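You operate a simulated robot arm through the tools that you are given. There is no shell and no other tool.

You run a simulated two-armed robot. Do the job below in one go: nothing can be reset, and whatever is moved stays where it is left.

JOB
Try the stop button of the sole press, then run one empty stroke at 5 bar.
Fine: push the stop button in, pull it out again, shut the drawer, set the knob, then push the green button once.

It is judged by the outcome, as a careful person would: the job done as asked, and still so three seconds after it is handed in. It fails if anything else is knocked over, pushed out of place, dropped, spilled or broken.

ROBOT AND FRAMES
Two 7-joint arms with three-finger grippers on one trunk that stands fixed in place. Base frame: the origin is at the foot of the trunk, x ahead of it, y to its left, z up. Readings come in cm, rad, newtons and seconds.
The left shoulder is at [7, 14.6, 131.2], the right one opposite. With the tool pointing down near the work surface each hand reaches from about 10 to 46 cm from the base axis, measured 20 degrees to its own side. Payload 2.2 kg a hand.
The TCP of each hand is the grasp point between the finger pads, 2.8 cm short of the fingertips. In the tool frame z runs along the fingers and y along their closing line. The gripper opens to 10.2 cm. The gripper's body begins 7.1 cm behind the TCP.
Orientation is that of the tool frame in the base frame, as a unit quaternion [x, y, z, w]. With the fingers straight down and closing along the base's y, the tool's x points along the base's -x, its y along +y and its z along -z.

CONTROLS
- The arms move only by the tool move_arm. It takes "left_series", "right_series" or both (then of equal length, played together; a hand with none holds still); each is a list of rows, each a list of 7 numbers: the shift along the tool's x, y, z in cm, then the turn, a rotation vector about the tool's x, y, z in rad, then the closure, from 0 (fully open) to 1 (shut). In form: [[tx, ty, tz, rx, ry, rz, hand], ...]. A call has 1 to 20 rows; each row is the pose to reach, as a shift and turn from the pose commanded when the call began, along the tool's axes at that moment. Rows are played at 5 a second. More than 5 cm and 0.15 rad between two rows, or a gripper value outside its range, and nothing of the call is played. Where a pose cannot be reached the arm comes as near as it can. A force on the tool above 80 N (or 10 N above the force at the start of the call, whichever is more), or a blocked arm, ends the call early, and 0.2 s more pass. The fingers move at their own pace and stop on an object; they squeeze with about 39 N. The grip force told is the motor's: it shows also when the fingers shut on nothing. Time passes only in rows, and 0.2 s behind the last, so rows that repeat a pose let the fingers close. The reply holds the time, the measured pose of the TCP, the force on the tool along the base axes, the opening and the grip force, in the units named above and with some noise, with the torque about the TCP (base axes, N m) and any sound that the robot's microphone picked up.
- Cameras (640 x 400 px; columns grow to the right, rows downward): "scene" is now at [12.57, 4.41, 154.4]; the picture's right is [0.52, -0.86, 0.00], its down [-0.50, -0.30, -0.81] and it looks along [0.70, 0.42, -0.58] (base axes); focal length 233 px, centre (320, 200). "left" rides on the left gripper at [7.2, 3.8, -8.6] in its tool frame; the picture's right is [-0.47, 0.89, 0.00], its down [-0.60, -0.32, -0.73] and it looks along [-0.65, -0.34, 0.68] (tool axes); focal length 256 px, centre (320, 200). "right" rides on the right gripper at [6.9, 4.4, -8.6] in its tool frame; the picture's right is [-0.53, 0.85, 0.00], its down [-0.58, -0.36, -0.73] and it looks along [-0.62, -0.39, 0.68] (tool axes); focal length 256 px, centre (320, 200). There is no depth. A picture from a camera that has moved, and an enlarged one, comes with that camera's place and axes in the base frame and with its lens.
- snapshot(camera): a new picture of that camera. The clock stands still meanwhile.
- slide_trunk(by): slides the trunk up (or, below 0, down) by that many cm; the arms and the scene camera ride with it, the base frame stays. It gives what a move gives, with no picture.
- aim_head(pan, tilt): turns the head with the scene camera to pan (to the left, within 1.501 rad either way) and tilt (down, from -0.506 to 1.204), counted from straight ahead of the robot. It gives what a move gives.
- close_up(camera, box): a new picture of the part [left, top, right, bottom] of that camera's present view, enlarged. The clock stands still meanwhile.
- hand_in(): hands the job in; it is judged then, once.

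Places have to be worked out from the pictures, the camera data and where the tool is seen. Open the grippers and draw the arms clear of the work before you hand the job in, unless the task says otherwise.

The tools are called after "Call:" by a JSON object that holds its "name" and its "arguments". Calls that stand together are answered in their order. move_arm: Moves the arms, as the interface text tells. Its arguments: {"type":"object","properties":{"left_series":{"type":"array","items":{"type":"array","items":{"type":"number"}}},"right_series":{"type":"array","items":{"type":"array","items":{"type":"number"}}}},"required":[]} The other tools are called the same way: slide_trunk (by) slides the trunk up or down; aim_head (pan, tilt) turns the head that bears the scene camera; snapshot (camera) takes a picture; close_up (camera, box) takes an enlarged picture of a part of a camera's view; hand_in () hands the job in.

At the start:

```text
t: 0.0
left_tool_pos: [24.92, 37.21, 139.23]
left_tcp_rot: [-0.001, 1.0, -0.001, 0.001]
left_ft_force: [0.5, -0.9, 0.6]
left_wrist_torque: [-0.01, 0.03, 0.0]
left_finger_gap: 10.23
left_finger_force: 0.0
right_tool_pos: [41.3, 1.74, 141.1]
right_tcp_rot: [0.0, 1.0, 0.001, 0.001]
right_ft_force: [1.2, 0.1, -0.3]
right_wrist_torque: [0.01, 0.01, -0.01]
right_finger_gap: 10.21
right_finger_force: 0.0
trunk travel left (down, up): [-85.0, 9.0]
head pan, tilt: [0.543, 0.623]
```

scene: 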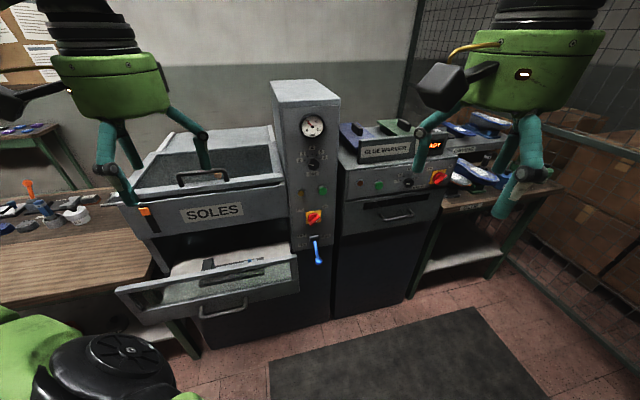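
right: 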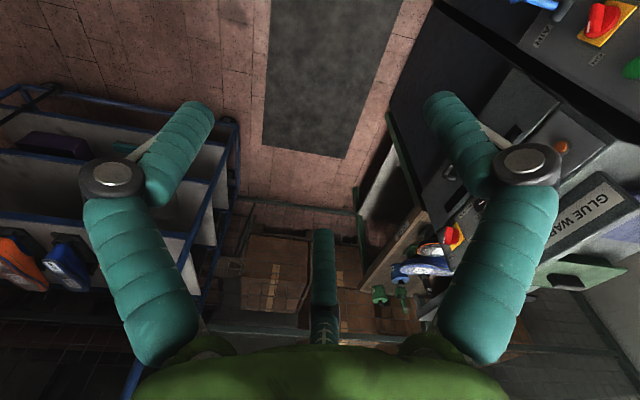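
left: 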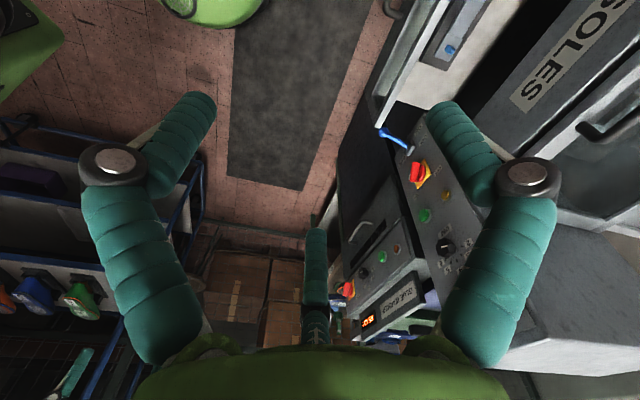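

I start by looking more closely at the press panel and the drawer from the scene camera before moving anything.

Call:
{"name": "close_up", "arguments": {"camera": "scene", "box": [260, 70, 360, 280]}}

Call:
{"name": "close_up", "arguments": {"camera": "scene", "box": [100, 180, 340, 330]}}

Call:
{"name": "close_up", "arguments": {"camera": "left", "box": [330, 80, 530, 300]}}

```text
1.90 times, centred on (310, 175) of scene
camera zoom: at [12.57, 4.41, 154.4], right [0.52, -0.86, 0.0], down [-0.5, -0.3, -0.81], along [0.7, 0.42, -0.58], focal length 444 px, centre (339, 248)
```

zoom: 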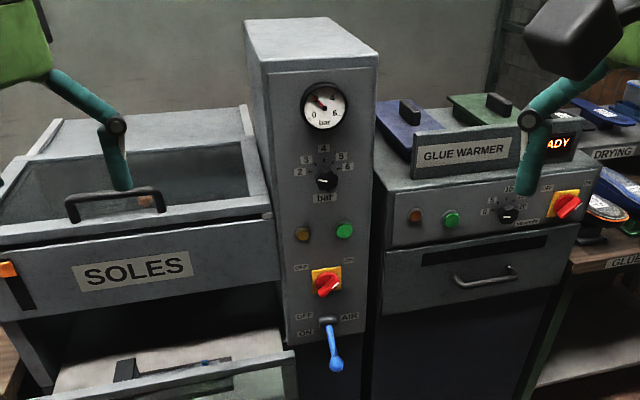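

```text
2.67 times, centred on (220, 255) of scene
camera zoom: at [12.57, 4.41, 154.4], right [0.52, -0.86, 0.0], down [-0.5, -0.3, -0.81], along [0.7, 0.42, -0.58], focal length 622 px, centre (587, 53)
```

zoom: 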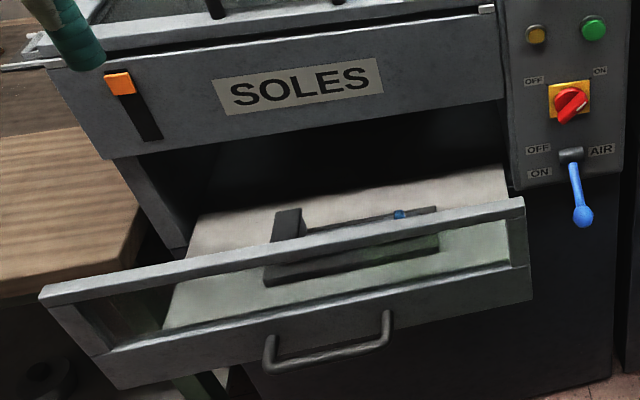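

```text
1.82 times, centred on (430, 190) of left
camera zoom: at [17.64, 40.96, 147.68], right [0.46, 0.89, 0.0], down [0.6, -0.32, 0.73], along [0.65, -0.34, -0.68], focal length 465 px, centre (120, 218)
```

zoom: 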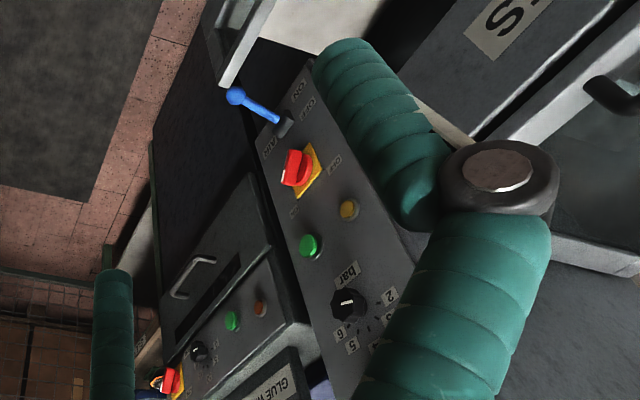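

The panel shows a gauge, a knob marked 2–6 bar, an amber round, a green round, a red switch on a yellow plate, and a blue air lever. No obvious mushroom stop is visible yet, so I zoom in further on these.

Call:
{"name": "close_up", "arguments": {"camera": "scene", "box": [285, 175, 345, 275]}}

Call:
{"name": "close_up", "arguments": {"camera": "scene", "box": [285, 105, 345, 185]}}

Call:
{"name": "close_up", "arguments": {"camera": "left", "box": [370, 110, 480, 210]}}

Call:
{"name": "close_up", "arguments": {"camera": "scene", "box": [120, 190, 220, 290]}}

Call:
{"name": "close_up", "arguments": {"camera": "scene", "box": [0, 170, 140, 260]}}

```text
4.00 times, centred on (315, 225) of scene
camera zoom: at [12.57, 4.41, 154.4], right [0.52, -0.86, 0.0], down [-0.5, -0.3, -0.81], along [0.7, 0.42, -0.58], focal length 933 px, centre (340, 100)
```

zoom: 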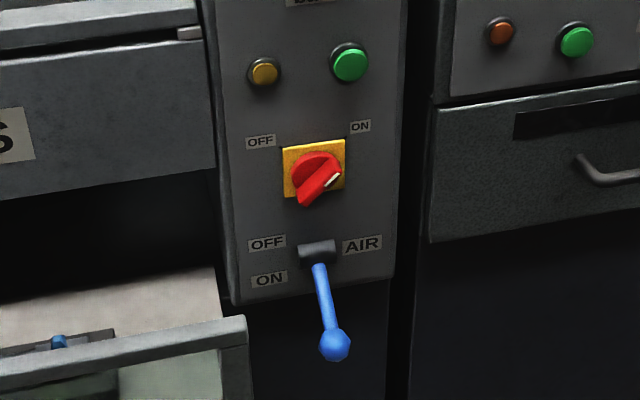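

```text
5.00 times, centred on (315, 145) of scene
camera zoom: at [12.57, 4.41, 154.4], right [0.52, -0.86, 0.0], down [-0.5, -0.3, -0.81], along [0.7, 0.42, -0.58], focal length 1166 px, centre (345, 475)
```

zoom: 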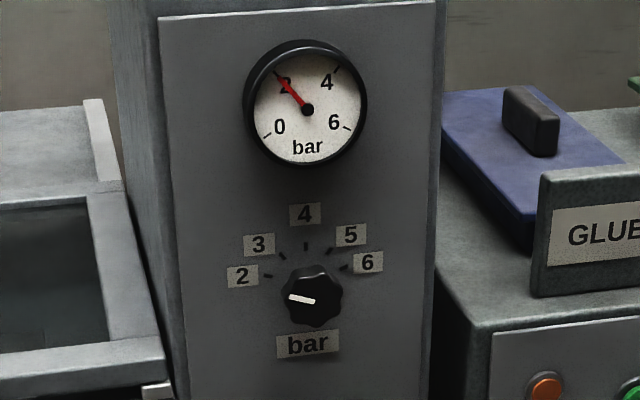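

```text
4.00 times, centred on (425, 160) of left
camera zoom: at [17.64, 40.96, 147.68], right [0.46, 0.89, 0.0], down [0.6, -0.32, 0.73], along [0.65, -0.34, -0.68], focal length 1024 px, centre (-100, 360)
```

zoom: 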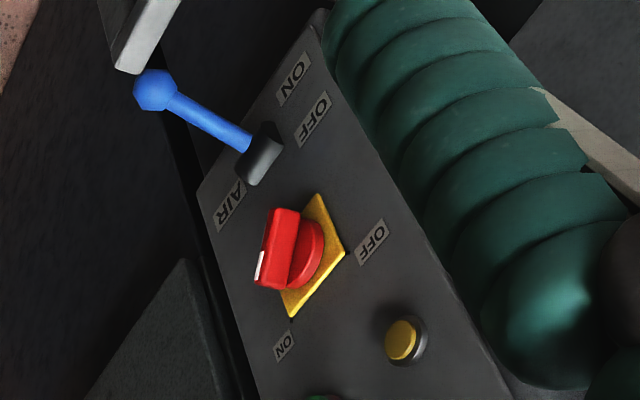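

```text
4.00 times, centred on (170, 240) of scene
camera zoom: at [12.57, 4.41, 154.4], right [0.52, -0.86, 0.0], down [-0.5, -0.3, -0.81], along [0.7, 0.42, -0.58], focal length 933 px, centre (920, 40)
```

zoom: 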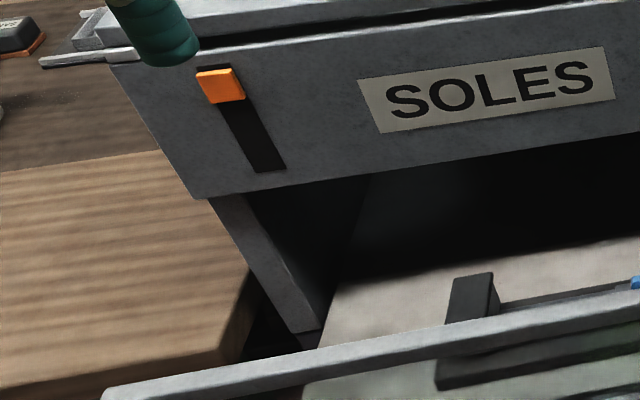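

```text
4.44 times, centred on (70, 215) of scene
camera zoom: at [12.57, 4.41, 154.4], right [0.52, -0.86, 0.0], down [-0.5, -0.3, -0.81], along [0.7, 0.42, -0.58], focal length 1037 px, centre (1431, 133)
```

zoom: 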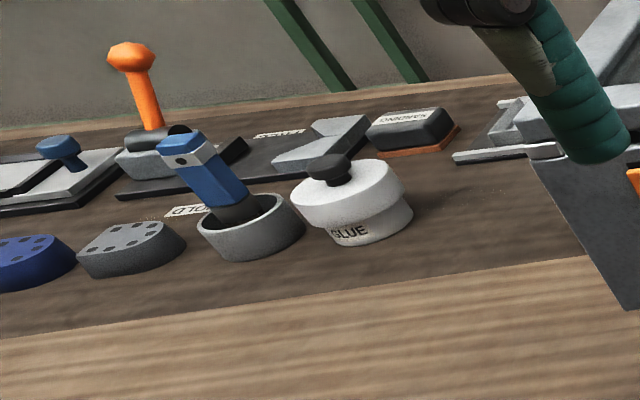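

The red one on yellow is the rotary main switch (OFF/ON) and the knob points near 2 bar. The stop button itself isn't on this face, so I turn the head to look around.

Call:
{"name": "aim_head", "arguments": {"pan": 0.9, "tilt": 0.6}}

Call:
{"name": "snapshot", "arguments": {"camera": "scene"}}

Call:
{"name": "aim_head", "arguments": {"pan": 0.45, "tilt": 1.0}}

Call:
{"name": "snapshot", "arguments": {"camera": "scene"}}

```text
t: 0.8
left_tool_pos: [24.92, 37.26, 139.16]
left_tcp_rot: [-0.001, 1.0, 0.0, 0.001]
left_ft_force: [0.5, -0.3, 0.8]
left_wrist_torque: [0.03, 0.02, 0.0]
left_finger_gap: 10.18
left_finger_force: 0.0
right_tool_pos: [41.3, 1.61, 141.18]
right_tcp_rot: [0.0, 1.0, 0.0, 0.001]
right_ft_force: [0.6, 1.4, -0.7]
right_wrist_torque: [-0.01, 0.01, 0.04]
right_finger_gap: 10.2
right_finger_force: 0.1
trunk travel left (down, up): [-85.0, 9.0]
head pan, tilt: [0.901, 0.6]
```

```text
taken
camera scene: at [10.57, 6.8, 154.61], right [0.78, -0.62, 0.0], down [-0.35, -0.44, -0.83], along [0.51, 0.65, -0.56], focal length 233 px, centre (320, 200)
```

scene: 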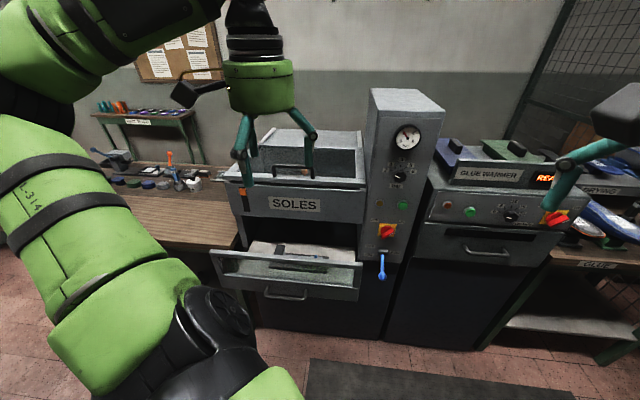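

```text
t: 1.7
left_tool_pos: [25.02, 37.14, 139.16]
left_tcp_rot: [0.0, 1.0, -0.001, 0.001]
left_ft_force: [-0.1, 0.3, 0.0]
left_wrist_torque: [-0.03, 0.02, -0.02]
left_finger_gap: 10.21
left_finger_force: 0.1
right_tool_pos: [41.38, 1.64, 141.19]
right_tcp_rot: [0.0, 1.0, 0.002, 0.001]
right_ft_force: [0.1, -0.2, -0.7]
right_wrist_torque: [-0.04, 0.06, 0.01]
right_finger_gap: 10.21
right_finger_force: 0.0
trunk travel left (down, up): [-85.0, 9.0]
head pan, tilt: [0.45, 1.0]
```

```text
taken
camera scene: at [11.34, 2.92, 151.41], right [0.44, -0.9, 0.0], down [-0.76, -0.37, -0.54], along [0.49, 0.24, -0.84], focal length 233 px, centre (320, 200)
```

scene: 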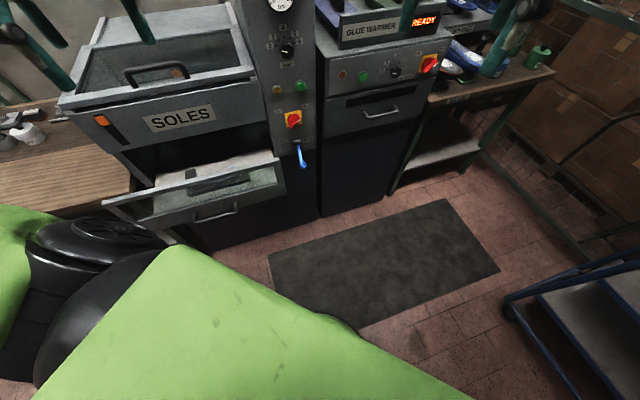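

The stop button still isn't in view, and the panel stands about 45° to my axes at n≈83 cm (n = the [0.7,0.7] direction). I swing the left hand to point 45° down toward the machine, so its wrist camera looks level at the press from a new place.

Call:
{"name": "move_arm", "arguments": {"left_series": [[-1.38, 1.1, 1.75, -0.0385, -0.093, -0.093, 0], [-2.75, 2.2, 3.5, -0.077, -0.186, -0.186, 0], [-4.13, 3.3, 5.25, -0.1155, -0.279, -0.279, 0], [-5.5, 4.4, 7.0, -0.154, -0.372, -0.372, 0], [-6.88, 5.5, 8.75, -0.1925, -0.465, -0.465, 0], [-8.25, 6.6, 10.5, -0.231, -0.558, -0.558, 0], [-9.63, 7.7, 12.25, -0.2695, -0.651, -0.651, 0], [-11, 8.8, 14, -0.308, -0.744, -0.744, 0], [-11, 8.8, 14, -0.308, -0.744, -0.744, 0]]}}

Call:
{"name": "snapshot", "arguments": {"camera": "left"}}

Call:
{"name": "aim_head", "arguments": {"pan": 0.7, "tilt": 0.7}}

Call:
{"name": "snapshot", "arguments": {"camera": "scene"}}

```text
t: 3.7
left_tool_pos: [35.98, 45.76, 125.26]
left_tcp_rot: [-0.354, 0.853, 0.146, 0.354]
left_ft_force: [0.0, -0.4, 0.3]
left_wrist_torque: [0.01, 0.0, -0.02]
left_finger_gap: 10.22
left_finger_force: 0.1
right_tool_pos: [41.24, 1.59, 141.07]
right_tcp_rot: [0.0, 1.0, 0.0, 0.001]
right_ft_force: [-1.1, -0.8, 0.2]
right_wrist_torque: [0.0, -0.02, 0.0]
right_finger_gap: 10.21
right_finger_force: 0.1
trunk travel left (down, up): [-85.0, 9.0]
head pan, tilt: [0.45, 1.0]
```

```text
taken
camera left: at [25.3, 40.56, 126.17], right [-0.4, 0.86, 0.33], down [0.16, -0.29, 0.94], along [0.9, 0.43, -0.02], focal length 256 px, centre (320, 200)
```

left: 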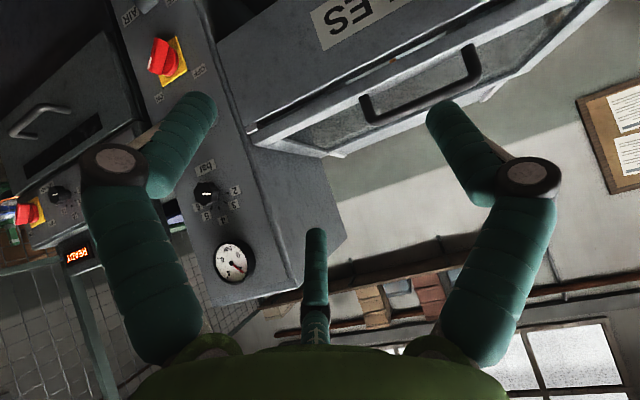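

```text
t: 4.5
left_tool_pos: [35.98, 45.88, 125.42]
left_tcp_rot: [-0.355, 0.853, 0.146, 0.354]
left_ft_force: [0.7, 0.3, -0.5]
left_wrist_torque: [0.01, -0.01, 0.0]
left_finger_gap: 10.21
left_finger_force: 0.1
right_tool_pos: [41.22, 1.58, 141.16]
right_tcp_rot: [0.0, 1.0, 0.002, 0.001]
right_ft_force: [-0.5, 0.3, -0.1]
right_wrist_torque: [0.01, -0.01, 0.02]
right_finger_gap: 10.17
right_finger_force: 0.1
trunk travel left (down, up): [-85.0, 9.0]
head pan, tilt: [0.7, 0.7]
```

```text
taken
camera scene: at [11.53, 5.32, 153.74], right [0.64, -0.77, 0.0], down [-0.49, -0.41, -0.76], along [0.59, 0.49, -0.64], focal length 233 px, centre (320, 200)
```

scene: 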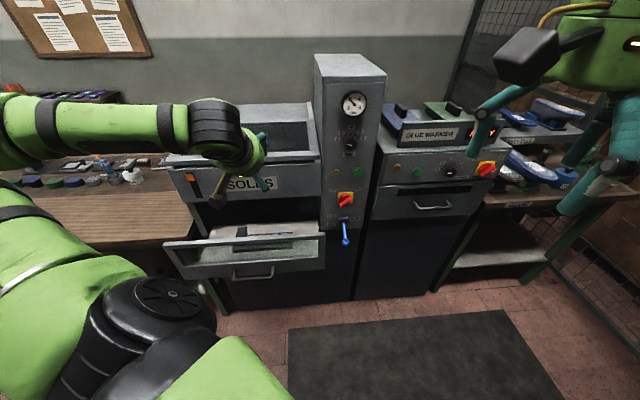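

Column top and the left-facing side show no mushroom. I zoom on the parts I can see now, particularly the orange item and the column sides.

Call:
{"name": "close_up", "arguments": {"camera": "scene", "box": [300, 45, 400, 145]}}

Call:
{"name": "close_up", "arguments": {"camera": "scene", "box": [150, 150, 330, 310]}}

Call:
{"name": "close_up", "arguments": {"camera": "left", "box": [100, 0, 340, 150]}}

Call:
{"name": "close_up", "arguments": {"camera": "right", "box": [400, 0, 640, 150]}}

```text
4.00 times, centred on (350, 95) of scene
camera zoom: at [11.53, 5.32, 153.74], right [0.64, -0.77, 0.0], down [-0.49, -0.41, -0.76], along [0.59, 0.49, -0.64], focal length 933 px, centre (200, 620)
```

zoom: 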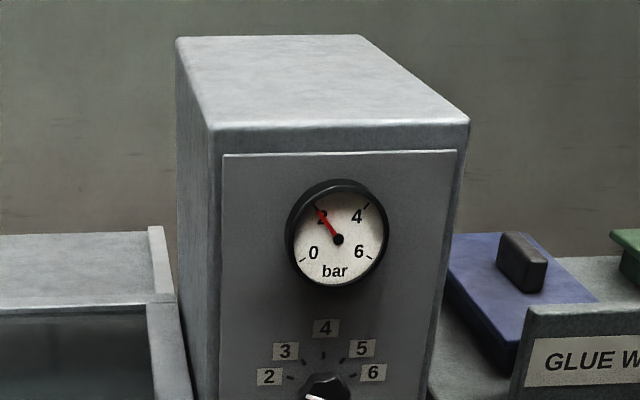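

```text
2.50 times, centred on (240, 230) of scene
camera zoom: at [11.53, 5.32, 153.74], right [0.64, -0.77, 0.0], down [-0.49, -0.41, -0.76], along [0.59, 0.49, -0.64], focal length 583 px, centre (520, 125)
```

zoom: 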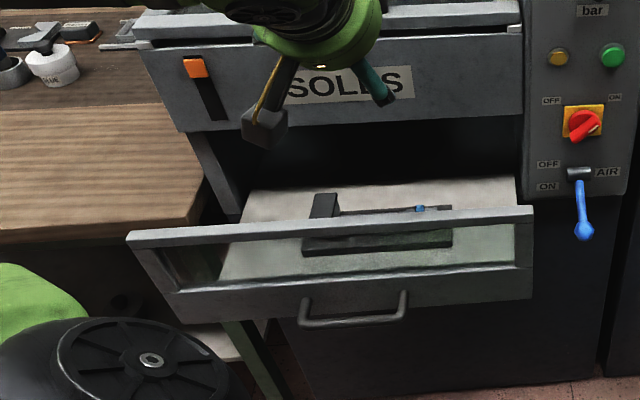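

```text
2.67 times, centred on (220, 75) of left
camera zoom: at [25.3, 40.56, 126.21], right [-0.4, 0.86, 0.33], down [0.16, -0.29, 0.94], along [0.9, 0.43, -0.02], focal length 683 px, centre (587, 533)
```

zoom: 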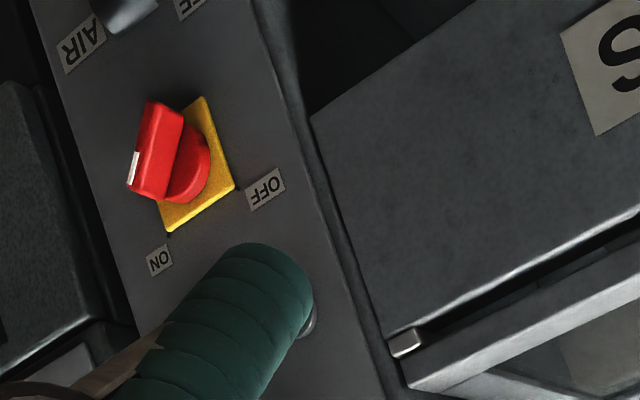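

```text
2.67 times, centred on (520, 75) of right
camera zoom: at [34.45, 5.92, 149.67], right [0.53, 0.85, 0.0], down [0.58, -0.37, 0.73], along [0.62, -0.39, -0.68], focal length 683 px, centre (-213, 533)
```

zoom: 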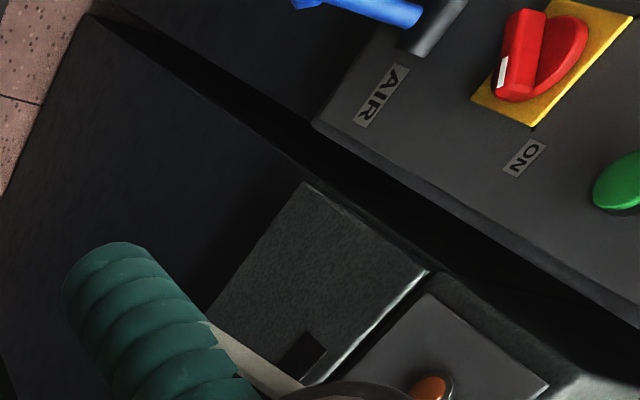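

Left side of the column is clear of any button. I next swing the right hand out to the right so its camera can look at the column's right flank above the glue warmer.

Call:
{"name": "move_arm", "arguments": {"right_series": [[-1.65, 0.32, 1.33, -0.0427, -0.0557, -0.1031, 0], [-3.3, 0.63, 2.67, -0.0853, -0.1113, -0.2062, 0], [-4.95, 0.95, 4.0, -0.128, -0.167, -0.3093, 0], [-6.6, 1.27, 5.33, -0.1707, -0.2227, -0.4123, 0], [-8.25, 1.58, 6.67, -0.2133, -0.2783, -0.5154, 0], [-9.9, 1.9, 8.0, -0.256, -0.334, -0.6185, 0], [-11.55, 2.22, 9.33, -0.2987, -0.3897, -0.7216, 0], [-13.2, 2.53, 10.67, -0.3413, -0.4453, -0.8247, 0], [-14.85, 2.85, 12.0, -0.384, -0.501, -0.9278, 0], [-16.5, 3.17, 13.33, -0.4267, -0.5567, -1.0308, 0], [-18.15, 3.48, 14.67, -0.4693, -0.6123, -1.1339, 0], [-19.8, 3.8, 16, -0.512, -0.668, -1.237, 0], [-19.8, 3.8, 16, -0.512, -0.668, -1.237, 0]]}}

Call:
{"name": "snapshot", "arguments": {"camera": "right"}}

Call:
{"name": "snapshot", "arguments": {"camera": "scene"}}

```text
t: 7.3
left_tool_pos: [36.0, 45.9, 125.46]
left_tcp_rot: [-0.355, 0.853, 0.146, 0.354]
left_ft_force: [-0.2, 0.0, -0.8]
left_wrist_torque: [-0.01, 0.02, 0.01]
left_finger_gap: 10.21
left_finger_force: 0.0
right_tool_pos: [55.88, 4.53, 129.16]
right_tcp_rot: [-0.439, 0.847, 0.182, 0.239]
right_ft_force: [-0.1, 0.1, 0.1]
right_wrist_torque: [0.03, -0.03, 0.01]
right_finger_gap: 10.19
right_finger_force: 0.0
right hand out of reach, approached as far as the arm can: row 10, 11, 12, 13
trunk travel left (down, up): [-85.0, 9.0]
head pan, tilt: [0.7, 0.7]
```

```text
taken
camera right: at [46.89, -2.21, 132.7], right [-0.43, 0.81, 0.39], down [0.41, -0.2, 0.89], along [0.8, 0.55, -0.25], focal length 256 px, centre (320, 200)
```

right: 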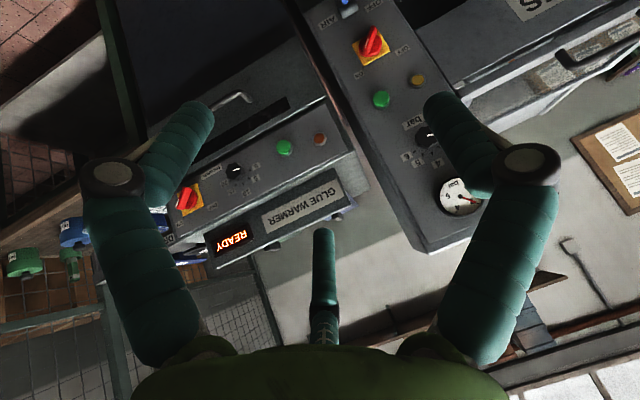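

```text
taken
camera scene: at [11.55, 5.36, 153.75], right [0.64, -0.76, 0.0], down [-0.49, -0.41, -0.77], along [0.59, 0.49, -0.64], focal length 233 px, centre (320, 200)
```

scene: 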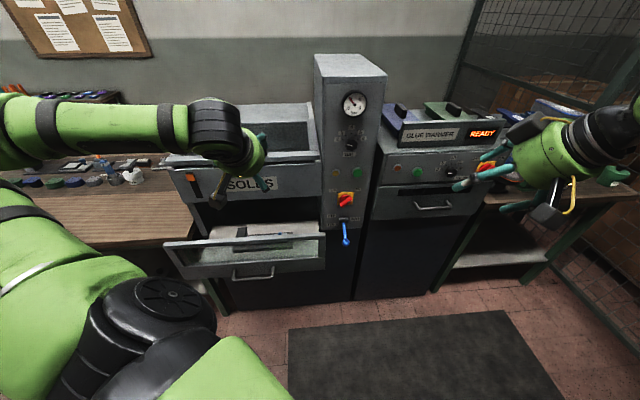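

The right arm stopped at its reach limit, but its camera now catches the column's right flank. I zoom there and also at the area around the bench and left side.

Call:
{"name": "close_up", "arguments": {"camera": "right", "box": [280, 0, 500, 260]}}

Call:
{"name": "close_up", "arguments": {"camera": "right", "box": [460, 0, 640, 110]}}

Call:
{"name": "close_up", "arguments": {"camera": "scene", "box": [160, 90, 330, 200]}}

```text
1.54 times, centred on (390, 130) of right
camera zoom: at [46.89, -2.21, 132.7], right [-0.43, 0.81, 0.39], down [0.41, -0.2, 0.89], along [0.8, 0.55, -0.25], focal length 394 px, centre (212, 308)
```

zoom: 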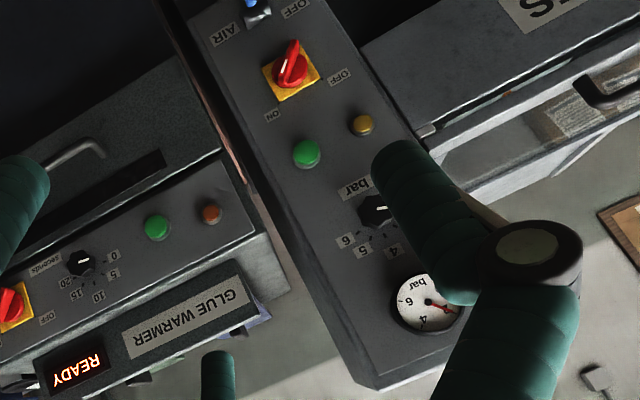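

```text
3.56 times, centred on (550, 55) of right
camera zoom: at [46.89, -2.21, 132.7], right [-0.43, 0.81, 0.39], down [0.41, -0.2, 0.89], along [0.8, 0.55, -0.25], focal length 910 px, centre (-498, 716)
```

zoom: 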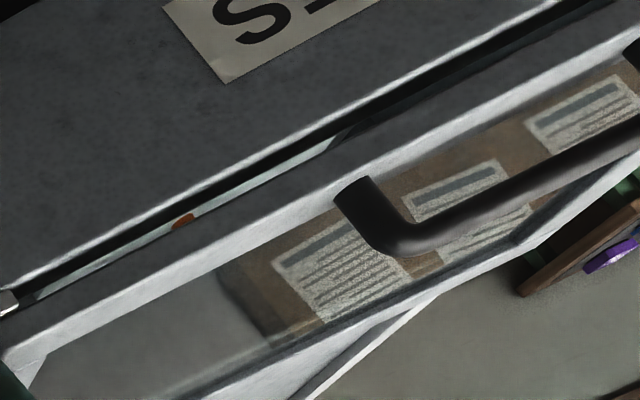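

```text
3.64 times, centred on (245, 145) of scene
camera zoom: at [11.55, 5.36, 153.75], right [0.64, -0.76, 0.0], down [-0.49, -0.41, -0.77], along [0.59, 0.49, -0.64], focal length 848 px, centre (593, 400)
```

zoom: 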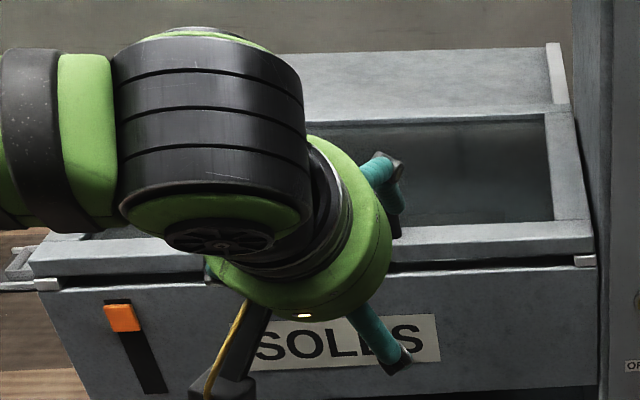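

No button on the right flank either, but in the first picture something orange showed behind the lid's window near the handle. I bring the left hand above and in front of the lid so its camera looks down into the window.

Call:
{"name": "move_arm", "arguments": {"left_series": [[-1.65, 0.48, -0.3, -0.0274, 0.0956, -0.0661, 0], [-3.3, 0.96, -0.6, -0.0548, 0.1912, -0.1323, 0], [-4.94, 1.43, -0.89, -0.0821, 0.2868, -0.1984, 0], [-6.59, 1.91, -1.19, -0.1095, 0.3824, -0.2645, 0], [-8.24, 2.39, -1.49, -0.1369, 0.478, -0.3306, 0], [-9.89, 2.87, -1.79, -0.1643, 0.5735, -0.3968, 0], [-11.53, 3.34, -2.08, -0.1916, 0.6691, -0.4629, 0], [-13.18, 3.82, -2.38, -0.219, 0.7647, -0.529, 0], [-13.18, 3.82, -2.38, -0.219, 0.7647, -0.529, 0]]}}

Call:
{"name": "snapshot", "arguments": {"camera": "left"}}

Call:
{"name": "snapshot", "arguments": {"camera": "scene"}}

```text
t: 9.3
left_tool_pos: [38.71, 54.05, 136.4]
left_tcp_rot: [-0.623, 0.782, 0.0, 0.0]
left_ft_force: [0.2, 1.2, -0.2]
left_wrist_torque: [-0.01, -0.01, -0.03]
left_finger_gap: 10.22
left_finger_force: 0.0
right_tool_pos: [56.02, 4.49, 129.16]
right_tcp_rot: [-0.439, 0.846, 0.182, 0.239]
right_ft_force: [-0.8, 0.0, -0.8]
right_wrist_torque: [0.02, 0.0, 0.0]
right_finger_gap: 10.21
right_finger_force: 0.0
trunk travel left (down, up): [-85.0, 9.0]
head pan, tilt: [0.7, 0.7]
```

```text
taken
camera left: at [33.2, 47.89, 144.81], right [-0.76, 0.65, 0.0], down [0.44, 0.52, 0.73], along [0.48, 0.55, -0.68], focal length 256 px, centre (320, 200)
```

left: 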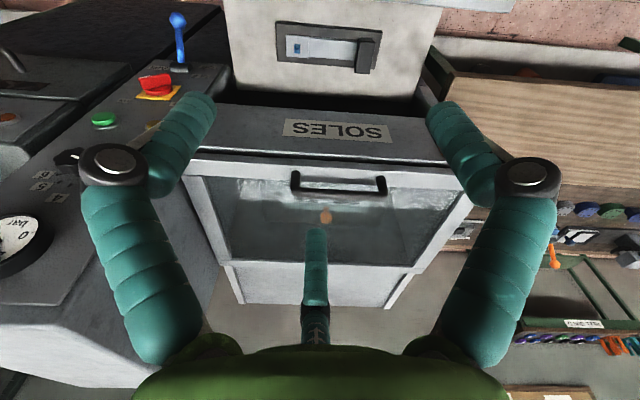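

```text
taken
camera scene: at [11.53, 5.35, 153.75], right [0.64, -0.77, 0.0], down [-0.49, -0.41, -0.77], along [0.59, 0.49, -0.64], focal length 233 px, centre (320, 200)
```

scene: 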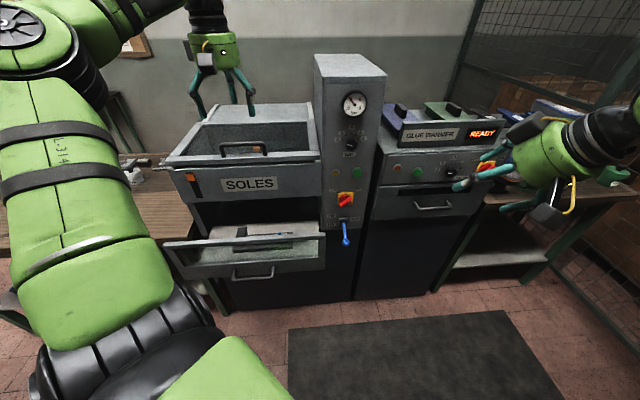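

Through the window I now see an orange round thing, and the drawer holds a small latch-like fixture. I zoom on both.

Call:
{"name": "close_up", "arguments": {"camera": "left", "box": [220, 160, 440, 290]}}

Call:
{"name": "close_up", "arguments": {"camera": "left", "box": [220, 0, 440, 110]}}

Call:
{"name": "close_up", "arguments": {"camera": "left", "box": [0, 0, 220, 140]}}

Call:
{"name": "close_up", "arguments": {"camera": "scene", "box": [150, 90, 330, 290]}}

```text
2.91 times, centred on (330, 225) of left
camera zoom: at [33.2, 47.89, 144.81], right [-0.76, 0.65, 0.0], down [0.44, 0.52, 0.73], along [0.48, 0.55, -0.68], focal length 745 px, centre (291, 127)
```

zoom: 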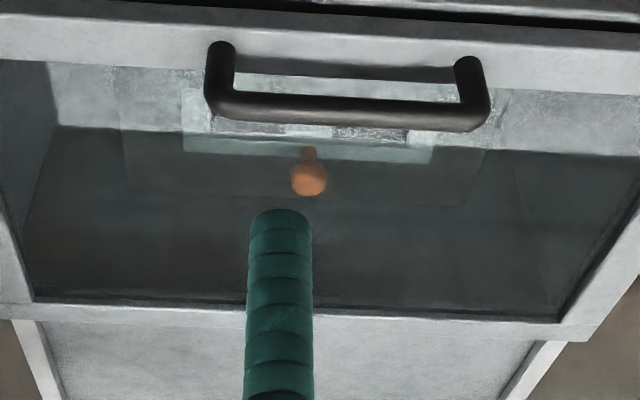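

```text
2.91 times, centred on (330, 55) of left
camera zoom: at [33.2, 47.89, 144.81], right [-0.76, 0.65, 0.0], down [0.44, 0.52, 0.73], along [0.48, 0.55, -0.68], focal length 745 px, centre (291, 622)
```

zoom: 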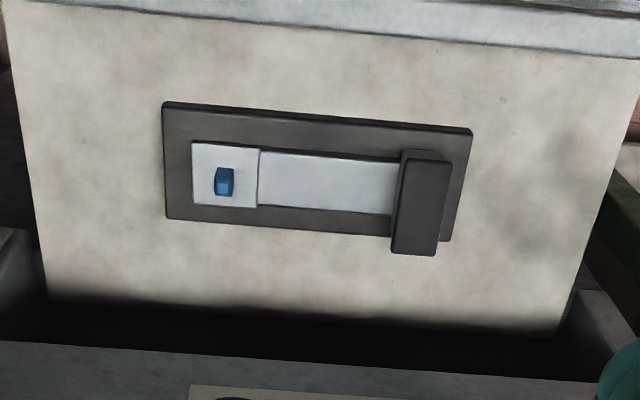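

```text
2.86 times, centred on (110, 70) of left
camera zoom: at [33.2, 47.89, 144.81], right [-0.76, 0.65, 0.0], down [0.44, 0.52, 0.73], along [0.48, 0.55, -0.68], focal length 731 px, centre (920, 571)
```

zoom: 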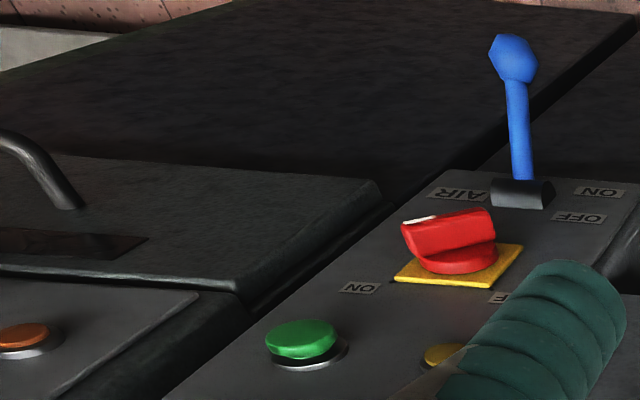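

```text
2.00 times, centred on (240, 190) of scene
camera zoom: at [11.53, 5.35, 153.75], right [0.64, -0.77, 0.0], down [-0.49, -0.41, -0.77], along [0.59, 0.49, -0.64], focal length 466 px, centre (480, 220)
```

zoom: 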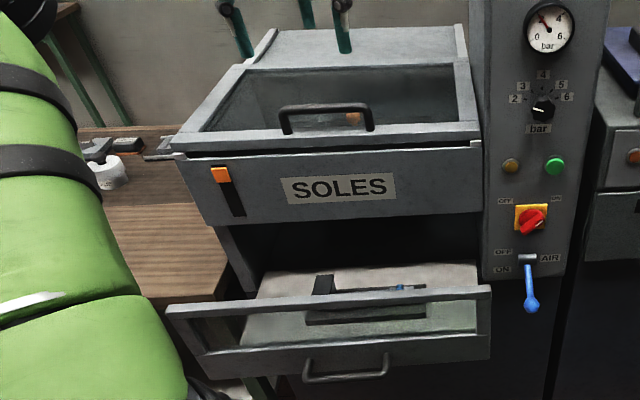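

The thing behind the glass looks like a small amber lamp, and the drawer fixture is just a jig. The only front areas still hidden are under the hood and below the drawer, so I draw both hands back before lowering the trunk to look there.

Call:
{"name": "move_arm", "arguments": {"left_series": [[2.82, 1.87, 0, 0, 0, 0, 0], [5.63, 3.73, 0, 0, 0, 0, 0], [8.45, 5.6, 0, 0, 0, 0, 0], [11.27, 7.47, 0, 0, 0, 0, 0], [14.08, 9.33, 0, 0, 0, 0, 0], [16.9, 11.2, 0, 0, 0, 0, 0]], "right_series": [[1.16, 2.78, -2.33, 0, 0, 0, 0], [2.32, 5.57, -4.67, 0, 0, 0, 0], [3.48, 8.35, -7.0, 0, 0, 0, 0], [4.63, 11.13, -9.33, 0, 0, 0, 0], [5.79, 13.92, -11.67, 0, 0, 0, 0], [6.95, 16.7, -14, 0, 0, 0, 0]]}}

Call:
{"name": "snapshot", "arguments": {"camera": "scene"}}

```text
t: 10.7
left_tool_pos: [23.63, 39.85, 136.43]
left_tcp_rot: [-0.623, 0.782, -0.002, 0.001]
left_ft_force: [-0.2, 0.1, -0.4]
left_wrist_torque: [0.0, -0.03, 0.02]
left_finger_gap: 10.22
left_finger_force: 0.0
right_tool_pos: [34.93, 1.84, 137.88]
right_tcp_rot: [-0.438, 0.847, 0.182, 0.24]
right_ft_force: [-0.7, -0.2, -0.8]
right_wrist_torque: [0.0, -0.02, -0.01]
right_finger_gap: 10.21
right_finger_force: 0.0
trunk travel left (down, up): [-85.0, 9.0]
head pan, tilt: [0.7, 0.7]
```

```text
taken
camera scene: at [11.24, 5.26, 153.77], right [0.64, -0.76, 0.0], down [-0.49, -0.41, -0.77], along [0.59, 0.49, -0.64], focal length 233 px, centre (320, 200)
```

scene: 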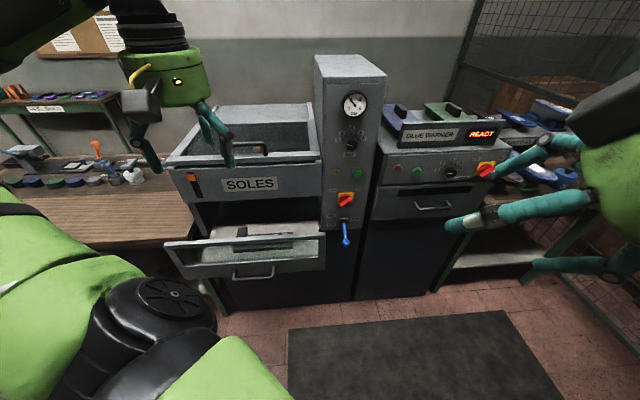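

Both hands are back and clear of the drawer. I lower the trunk 20 cm and look at the press from a lower height.

Call:
{"name": "slide_trunk", "arguments": {"by": -20}}

Call:
{"name": "aim_head", "arguments": {"pan": 0.75, "tilt": 0.5}}

Call:
{"name": "snapshot", "arguments": {"camera": "scene"}}

Call:
{"name": "snapshot", "arguments": {"camera": "left"}}

```text
t: 12.9
left_tool_pos: [24.0, 40.08, 116.29]
left_tcp_rot: [-0.623, 0.782, 0.0, 0.0]
left_ft_force: [0.5, 0.3, -0.5]
left_wrist_torque: [0.0, 0.03, 0.03]
left_finger_gap: 10.21
left_finger_force: 0.0
right_tool_pos: [35.35, 2.03, 117.91]
right_tcp_rot: [-0.439, 0.847, 0.182, 0.24]
right_ft_force: [1.2, 0.3, -0.6]
right_wrist_torque: [0.01, -0.01, 0.03]
right_finger_gap: 10.22
right_finger_force: 0.0
trunk travel left (down, up): [-65.0, 29.0]
head pan, tilt: [0.7, 0.7]
```

```text
t: 13.6
left_tool_pos: [23.91, 39.91, 116.27]
left_tcp_rot: [-0.624, 0.782, -0.001, -0.001]
left_ft_force: [0.6, 0.4, 0.4]
left_wrist_torque: [0.0, 0.03, -0.04]
left_finger_gap: 10.21
left_finger_force: 0.0
right_tool_pos: [35.25, 1.95, 117.87]
right_tcp_rot: [-0.439, 0.847, 0.183, 0.239]
right_ft_force: [0.1, 0.5, 0.3]
right_wrist_torque: [-0.03, 0.03, -0.02]
right_finger_gap: 10.21
right_finger_force: 0.1
trunk travel left (down, up): [-65.0, 29.0]
head pan, tilt: [0.75, 0.499]
```

```text
taken
camera scene: at [11.72, 6.08, 135.51], right [0.68, -0.73, 0.0], down [-0.35, -0.33, -0.88], along [0.64, 0.6, -0.48], focal length 233 px, centre (320, 200)
```

scene: 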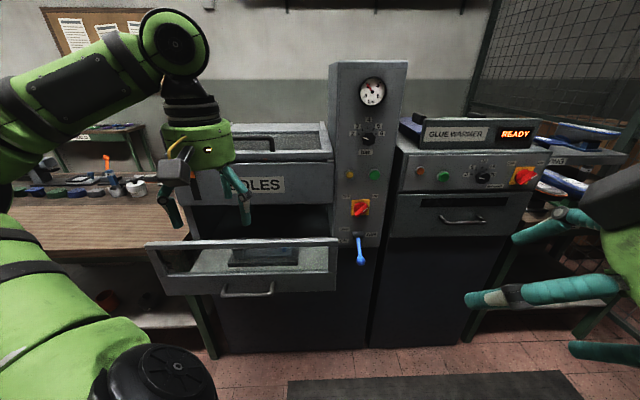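

```text
taken
camera left: at [18.52, 33.76, 124.79], right [-0.76, 0.65, 0.0], down [0.44, 0.52, 0.73], along [0.48, 0.55, -0.68], focal length 256 px, centre (320, 200)
```

left: 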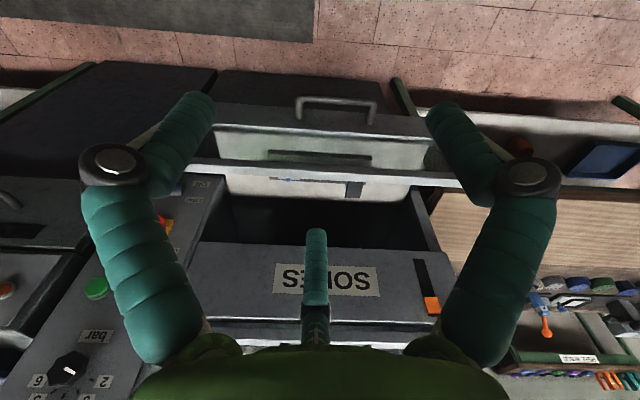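

From lower down the front below the drawer starts to show. I zoom into the opening, the lower cabinet, and the shelf left of it where something reddish appears.

Call:
{"name": "close_up", "arguments": {"camera": "scene", "box": [60, 220, 240, 360]}}

Call:
{"name": "close_up", "arguments": {"camera": "scene", "box": [140, 190, 400, 350]}}

Call:
{"name": "close_up", "arguments": {"camera": "left", "box": [420, 80, 640, 230]}}

Call:
{"name": "close_up", "arguments": {"camera": "scene", "box": [320, 50, 420, 280]}}

```text
2.86 times, centred on (150, 290) of scene
camera zoom: at [11.72, 6.08, 135.51], right [0.68, -0.73, 0.0], down [-0.35, -0.33, -0.88], along [0.64, 0.6, -0.48], focal length 666 px, centre (806, -57)
```

zoom: 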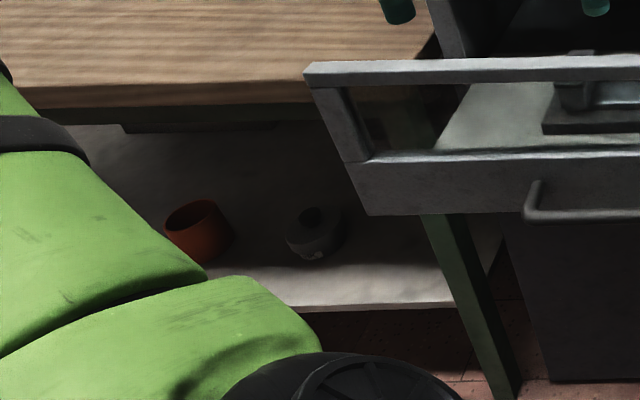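

```text
2.46 times, centred on (270, 270) of scene
camera zoom: at [11.72, 6.08, 135.51], right [0.68, -0.73, 0.0], down [-0.35, -0.33, -0.88], along [0.64, 0.6, -0.48], focal length 574 px, centre (443, 28)
```

zoom: 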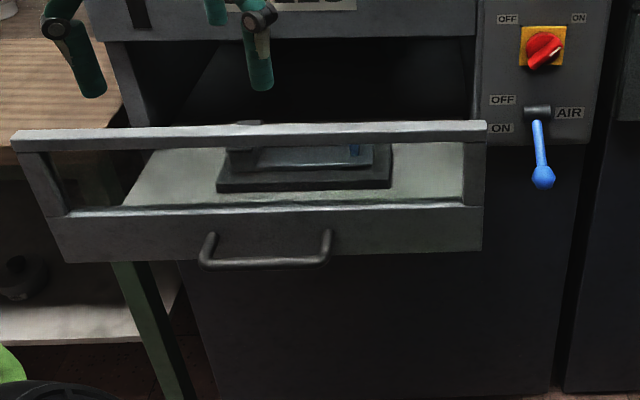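

```text
2.67 times, centred on (530, 155) of left
camera zoom: at [18.52, 33.76, 124.79], right [-0.76, 0.65, 0.0], down [0.44, 0.52, 0.73], along [0.48, 0.55, -0.68], focal length 683 px, centre (-240, 320)
```

zoom: 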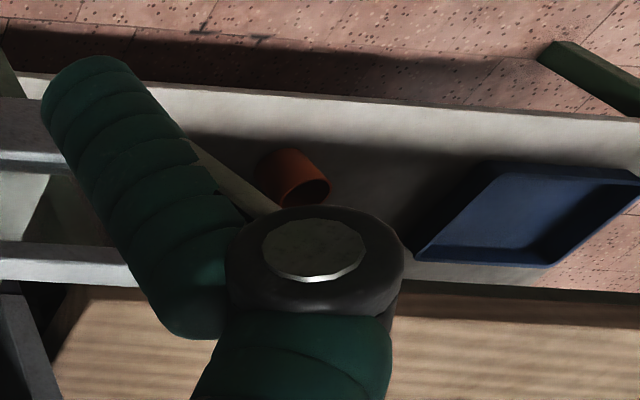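

```text
1.74 times, centred on (370, 165) of scene
camera zoom: at [11.72, 6.08, 135.51], right [0.68, -0.73, 0.0], down [-0.35, -0.33, -0.88], along [0.64, 0.6, -0.48], focal length 406 px, centre (233, 261)
```

zoom: 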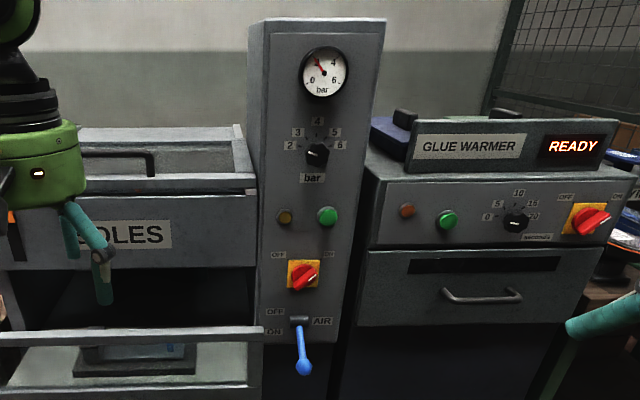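

Nothing but the known controls is on the press's front: so the stop must be one of the panel's round caps or the red one. I bring the left hand level in front of the panel for a close look (and to learn its reach), moving the right hand away to give room.

Call:
{"name": "move_arm", "arguments": {"left_series": [[0.23, -2.7, 0.67, 0.0365, -0.1272, 0.0365, 0], [0.46, -5.4, 1.33, 0.073, -0.2544, 0.073, 0], [0.69, -8.1, 2.0, 0.1095, -0.3816, 0.1095, 0], [0.92, -10.8, 2.67, 0.1459, -0.5088, 0.1459, 0], [1.15, -13.5, 3.33, 0.1824, -0.636, 0.1824, 0], [1.39, -16.2, 4.0, 0.2189, -0.7632, 0.2189, 0], [1.62, -18.9, 4.67, 0.2554, -0.8903, 0.2554, 0], [1.85, -21.6, 5.33, 0.2919, -1.0175, 0.2919, 0], [2.08, -24.3, 6.0, 0.3284, -1.1447, 0.3284, 0], [2.31, -27.0, 6.67, 0.3648, -1.2719, 0.3648, 0], [2.54, -29.7, 7.33, 0.4013, -1.3991, 0.4013, 0], [2.77, -32.4, 8.0, 0.4378, -1.5263, 0.4378, 0], [2.77, -32.4, 8.0, 0.4378, -1.5263, 0.4378, 0]], "right_series": [[2.27, -0.87, -1.67, 0, 0, 0, 0], [4.53, -1.73, -3.33, 0, 0, 0, 0], [6.8, -2.6, -5.0, 0, 0, 0, 0], [9.07, -3.47, -6.67, 0, 0, 0, 0], [11.33, -4.33, -8.33, 0, 0, 0, 0], [13.6, -5.2, -10, 0, 0, 0, 0], [13.6, -5.2, -10, 0, 0, 0, 0], [13.6, -5.2, -10, 0, 0, 0, 0], [13.6, -5.2, -10, 0, 0, 0, 0], [13.6, -5.2, -10, 0, 0, 0, 0], [13.6, -5.2, -10, 0, 0, 0, 0], [13.6, -5.2, -10, 0, 0, 0, 0], [13.6, -5.2, -10, 0, 0, 0, 0]]}}

Call:
{"name": "snapshot", "arguments": {"camera": "left"}}

Call:
{"name": "snapshot", "arguments": {"camera": "scene"}}

```text
t: 16.4
left_tool_pos: [54.66, 30.29, 108.45]
left_tcp_rot: [-0.272, 0.652, 0.271, 0.654]
left_ft_force: [-0.7, -0.2, 0.6]
left_wrist_torque: [-0.02, 0.02, 0.0]
left_finger_gap: 10.21
left_finger_force: 0.1
right_tool_pos: [30.38, -14.86, 117.81]
right_tcp_rot: [-0.439, 0.847, 0.182, 0.239]
right_ft_force: [-0.8, 0.6, -0.7]
right_wrist_torque: [-0.01, 0.0, 0.01]
right_finger_gap: 10.2
right_finger_force: 0.0
trunk travel left (down, up): [-65.0, 29.0]
head pan, tilt: [0.75, 0.499]
```

```text
taken
camera left: at [45.96, 26.73, 101.04], right [-0.63, 0.63, 0.46], down [-0.29, -0.74, 0.6], along [0.72, 0.24, 0.65], focal length 256 px, centre (320, 200)
```

left: 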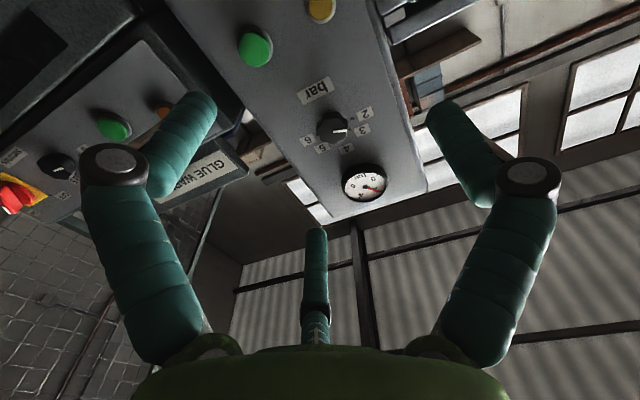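

```text
taken
camera scene: at [11.61, 6.07, 135.53], right [0.68, -0.73, 0.0], down [-0.35, -0.33, -0.88], along [0.64, 0.6, -0.48], focal length 233 px, centre (320, 200)
```

scene: 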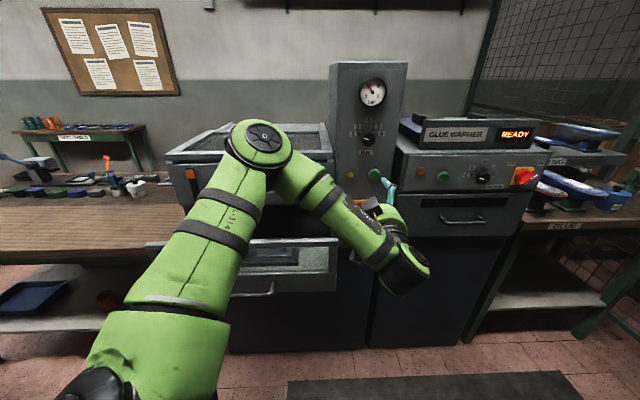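

Reach is fine here: the hand is level in front of the panel and I see green, amber, knob and gauge from below. The gripper looks three-pronged in the picture, so I close it once in free air to see how the fingers sit when shut.

Call:
{"name": "move_arm", "arguments": {"left_series": [[0, 0, 0, 0, 0, 0, 1], [0, 0, 0, 0, 0, 0, 1], [0, 0, 0, 0, 0, 0, 1], [0, 0, 0, 0, 0, 0, 1]]}}

Call:
{"name": "snapshot", "arguments": {"camera": "left"}}

Call:
{"name": "close_up", "arguments": {"camera": "scene", "box": [300, 140, 460, 310]}}

```text
t: 17.4
left_tool_pos: [54.92, 30.2, 108.44]
left_tcp_rot: [-0.271, 0.653, 0.27, 0.654]
left_ft_force: [0.2, 0.3, 0.1]
left_wrist_torque: [0.02, -0.01, -0.02]
left_finger_gap: 0.22
left_finger_force: 31.3
right_tool_pos: [30.57, -14.87, 117.64]
right_tcp_rot: [-0.44, 0.846, 0.183, 0.239]
right_ft_force: [-0.7, 0.4, 0.0]
right_wrist_torque: [-0.02, -0.03, 0.03]
right_finger_gap: 10.18
right_finger_force: 0.1
trunk travel left (down, up): [-65.0, 29.0]
head pan, tilt: [0.75, 0.499]
```

```text
taken
camera left: at [46.01, 26.74, 101.01], right [-0.63, 0.63, 0.46], down [-0.29, -0.74, 0.6], along [0.72, 0.24, 0.65], focal length 256 px, centre (320, 200)
```

left: 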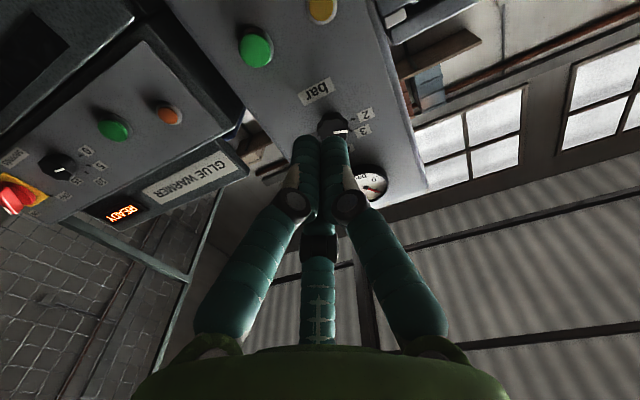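

```text
2.35 times, centred on (380, 225) of scene
camera zoom: at [11.71, 6.08, 135.52], right [0.68, -0.73, 0.0], down [-0.35, -0.33, -0.88], along [0.64, 0.6, -0.48], focal length 549 px, centre (179, 141)
```

zoom: 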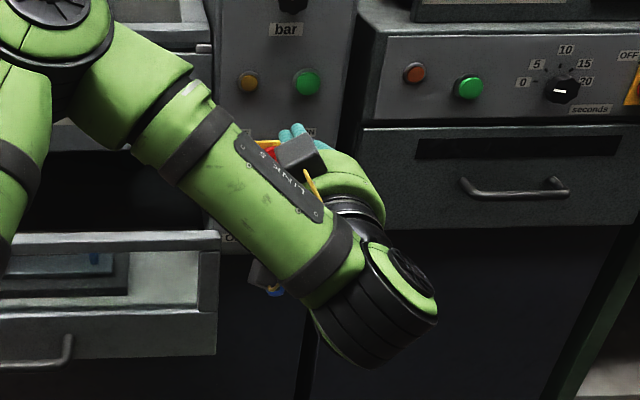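

The prongs all close onto the tool axis, good for pressing. I lower the hand 10 cm and shift it right to get the amber cap and red switch into the wrist camera's view up close.

Call:
{"name": "move_arm", "arguments": {"left_series": [[2.5, -1.25, 0, 0, 0, 0, 1], [5, -2.5, 0, 0, 0, 0, 1], [7.5, -3.75, 0, 0, 0, 0, 1], [10, -5, 0, 0, 0, 0, 1], [10, -5, 0, 0, 0, 0, 1]]}}

Call:
{"name": "snapshot", "arguments": {"camera": "left"}}

Call:
{"name": "close_up", "arguments": {"camera": "left", "box": [160, 0, 440, 170]}}

Call:
{"name": "snapshot", "arguments": {"camera": "scene"}}

```text
t: 18.6
left_tool_pos: [56.05, 31.48, 102.36]
left_tcp_rot: [-0.271, 0.653, 0.269, 0.654]
left_ft_force: [-0.3, 0.1, -0.2]
left_wrist_torque: [-0.01, -0.01, -0.02]
left_finger_gap: 0.22
left_finger_force: 31.3
left hand out of reach, approached as far as the arm can: row 2, 3, 4, 5
right_tool_pos: [30.49, -14.79, 117.72]
right_tcp_rot: [-0.439, 0.847, 0.182, 0.239]
right_ft_force: [-0.4, 0.0, 0.4]
right_wrist_torque: [-0.02, -0.05, 0.0]
right_finger_gap: 10.21
right_finger_force: 0.0
trunk travel left (down, up): [-65.0, 29.0]
head pan, tilt: [0.75, 0.499]
```

```text
taken
camera left: at [47.2, 27.98, 94.94], right [-0.63, 0.63, 0.46], down [-0.29, -0.74, 0.6], along [0.72, 0.24, 0.65], focal length 256 px, centre (320, 200)
```

left: 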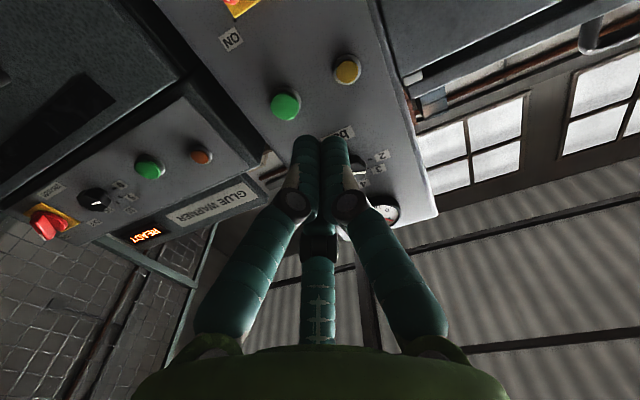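

```text
2.29 times, centred on (300, 85) of left
camera zoom: at [47.2, 27.98, 94.94], right [-0.63, 0.63, 0.46], down [-0.29, -0.74, 0.6], along [0.72, 0.24, 0.65], focal length 585 px, centre (366, 463)
```

zoom: 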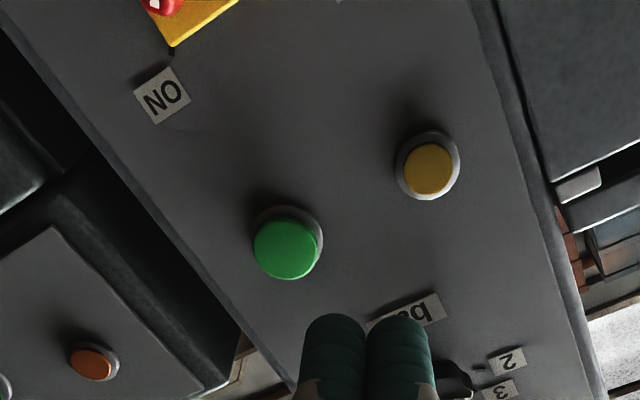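

```text
taken
camera scene: at [11.68, 6.07, 135.52], right [0.68, -0.73, 0.0], down [-0.35, -0.33, -0.88], along [0.64, 0.6, -0.48], focal length 233 px, centre (320, 200)
```

scene: 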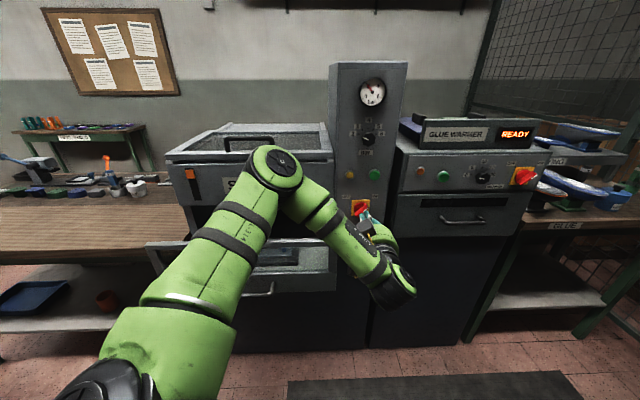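

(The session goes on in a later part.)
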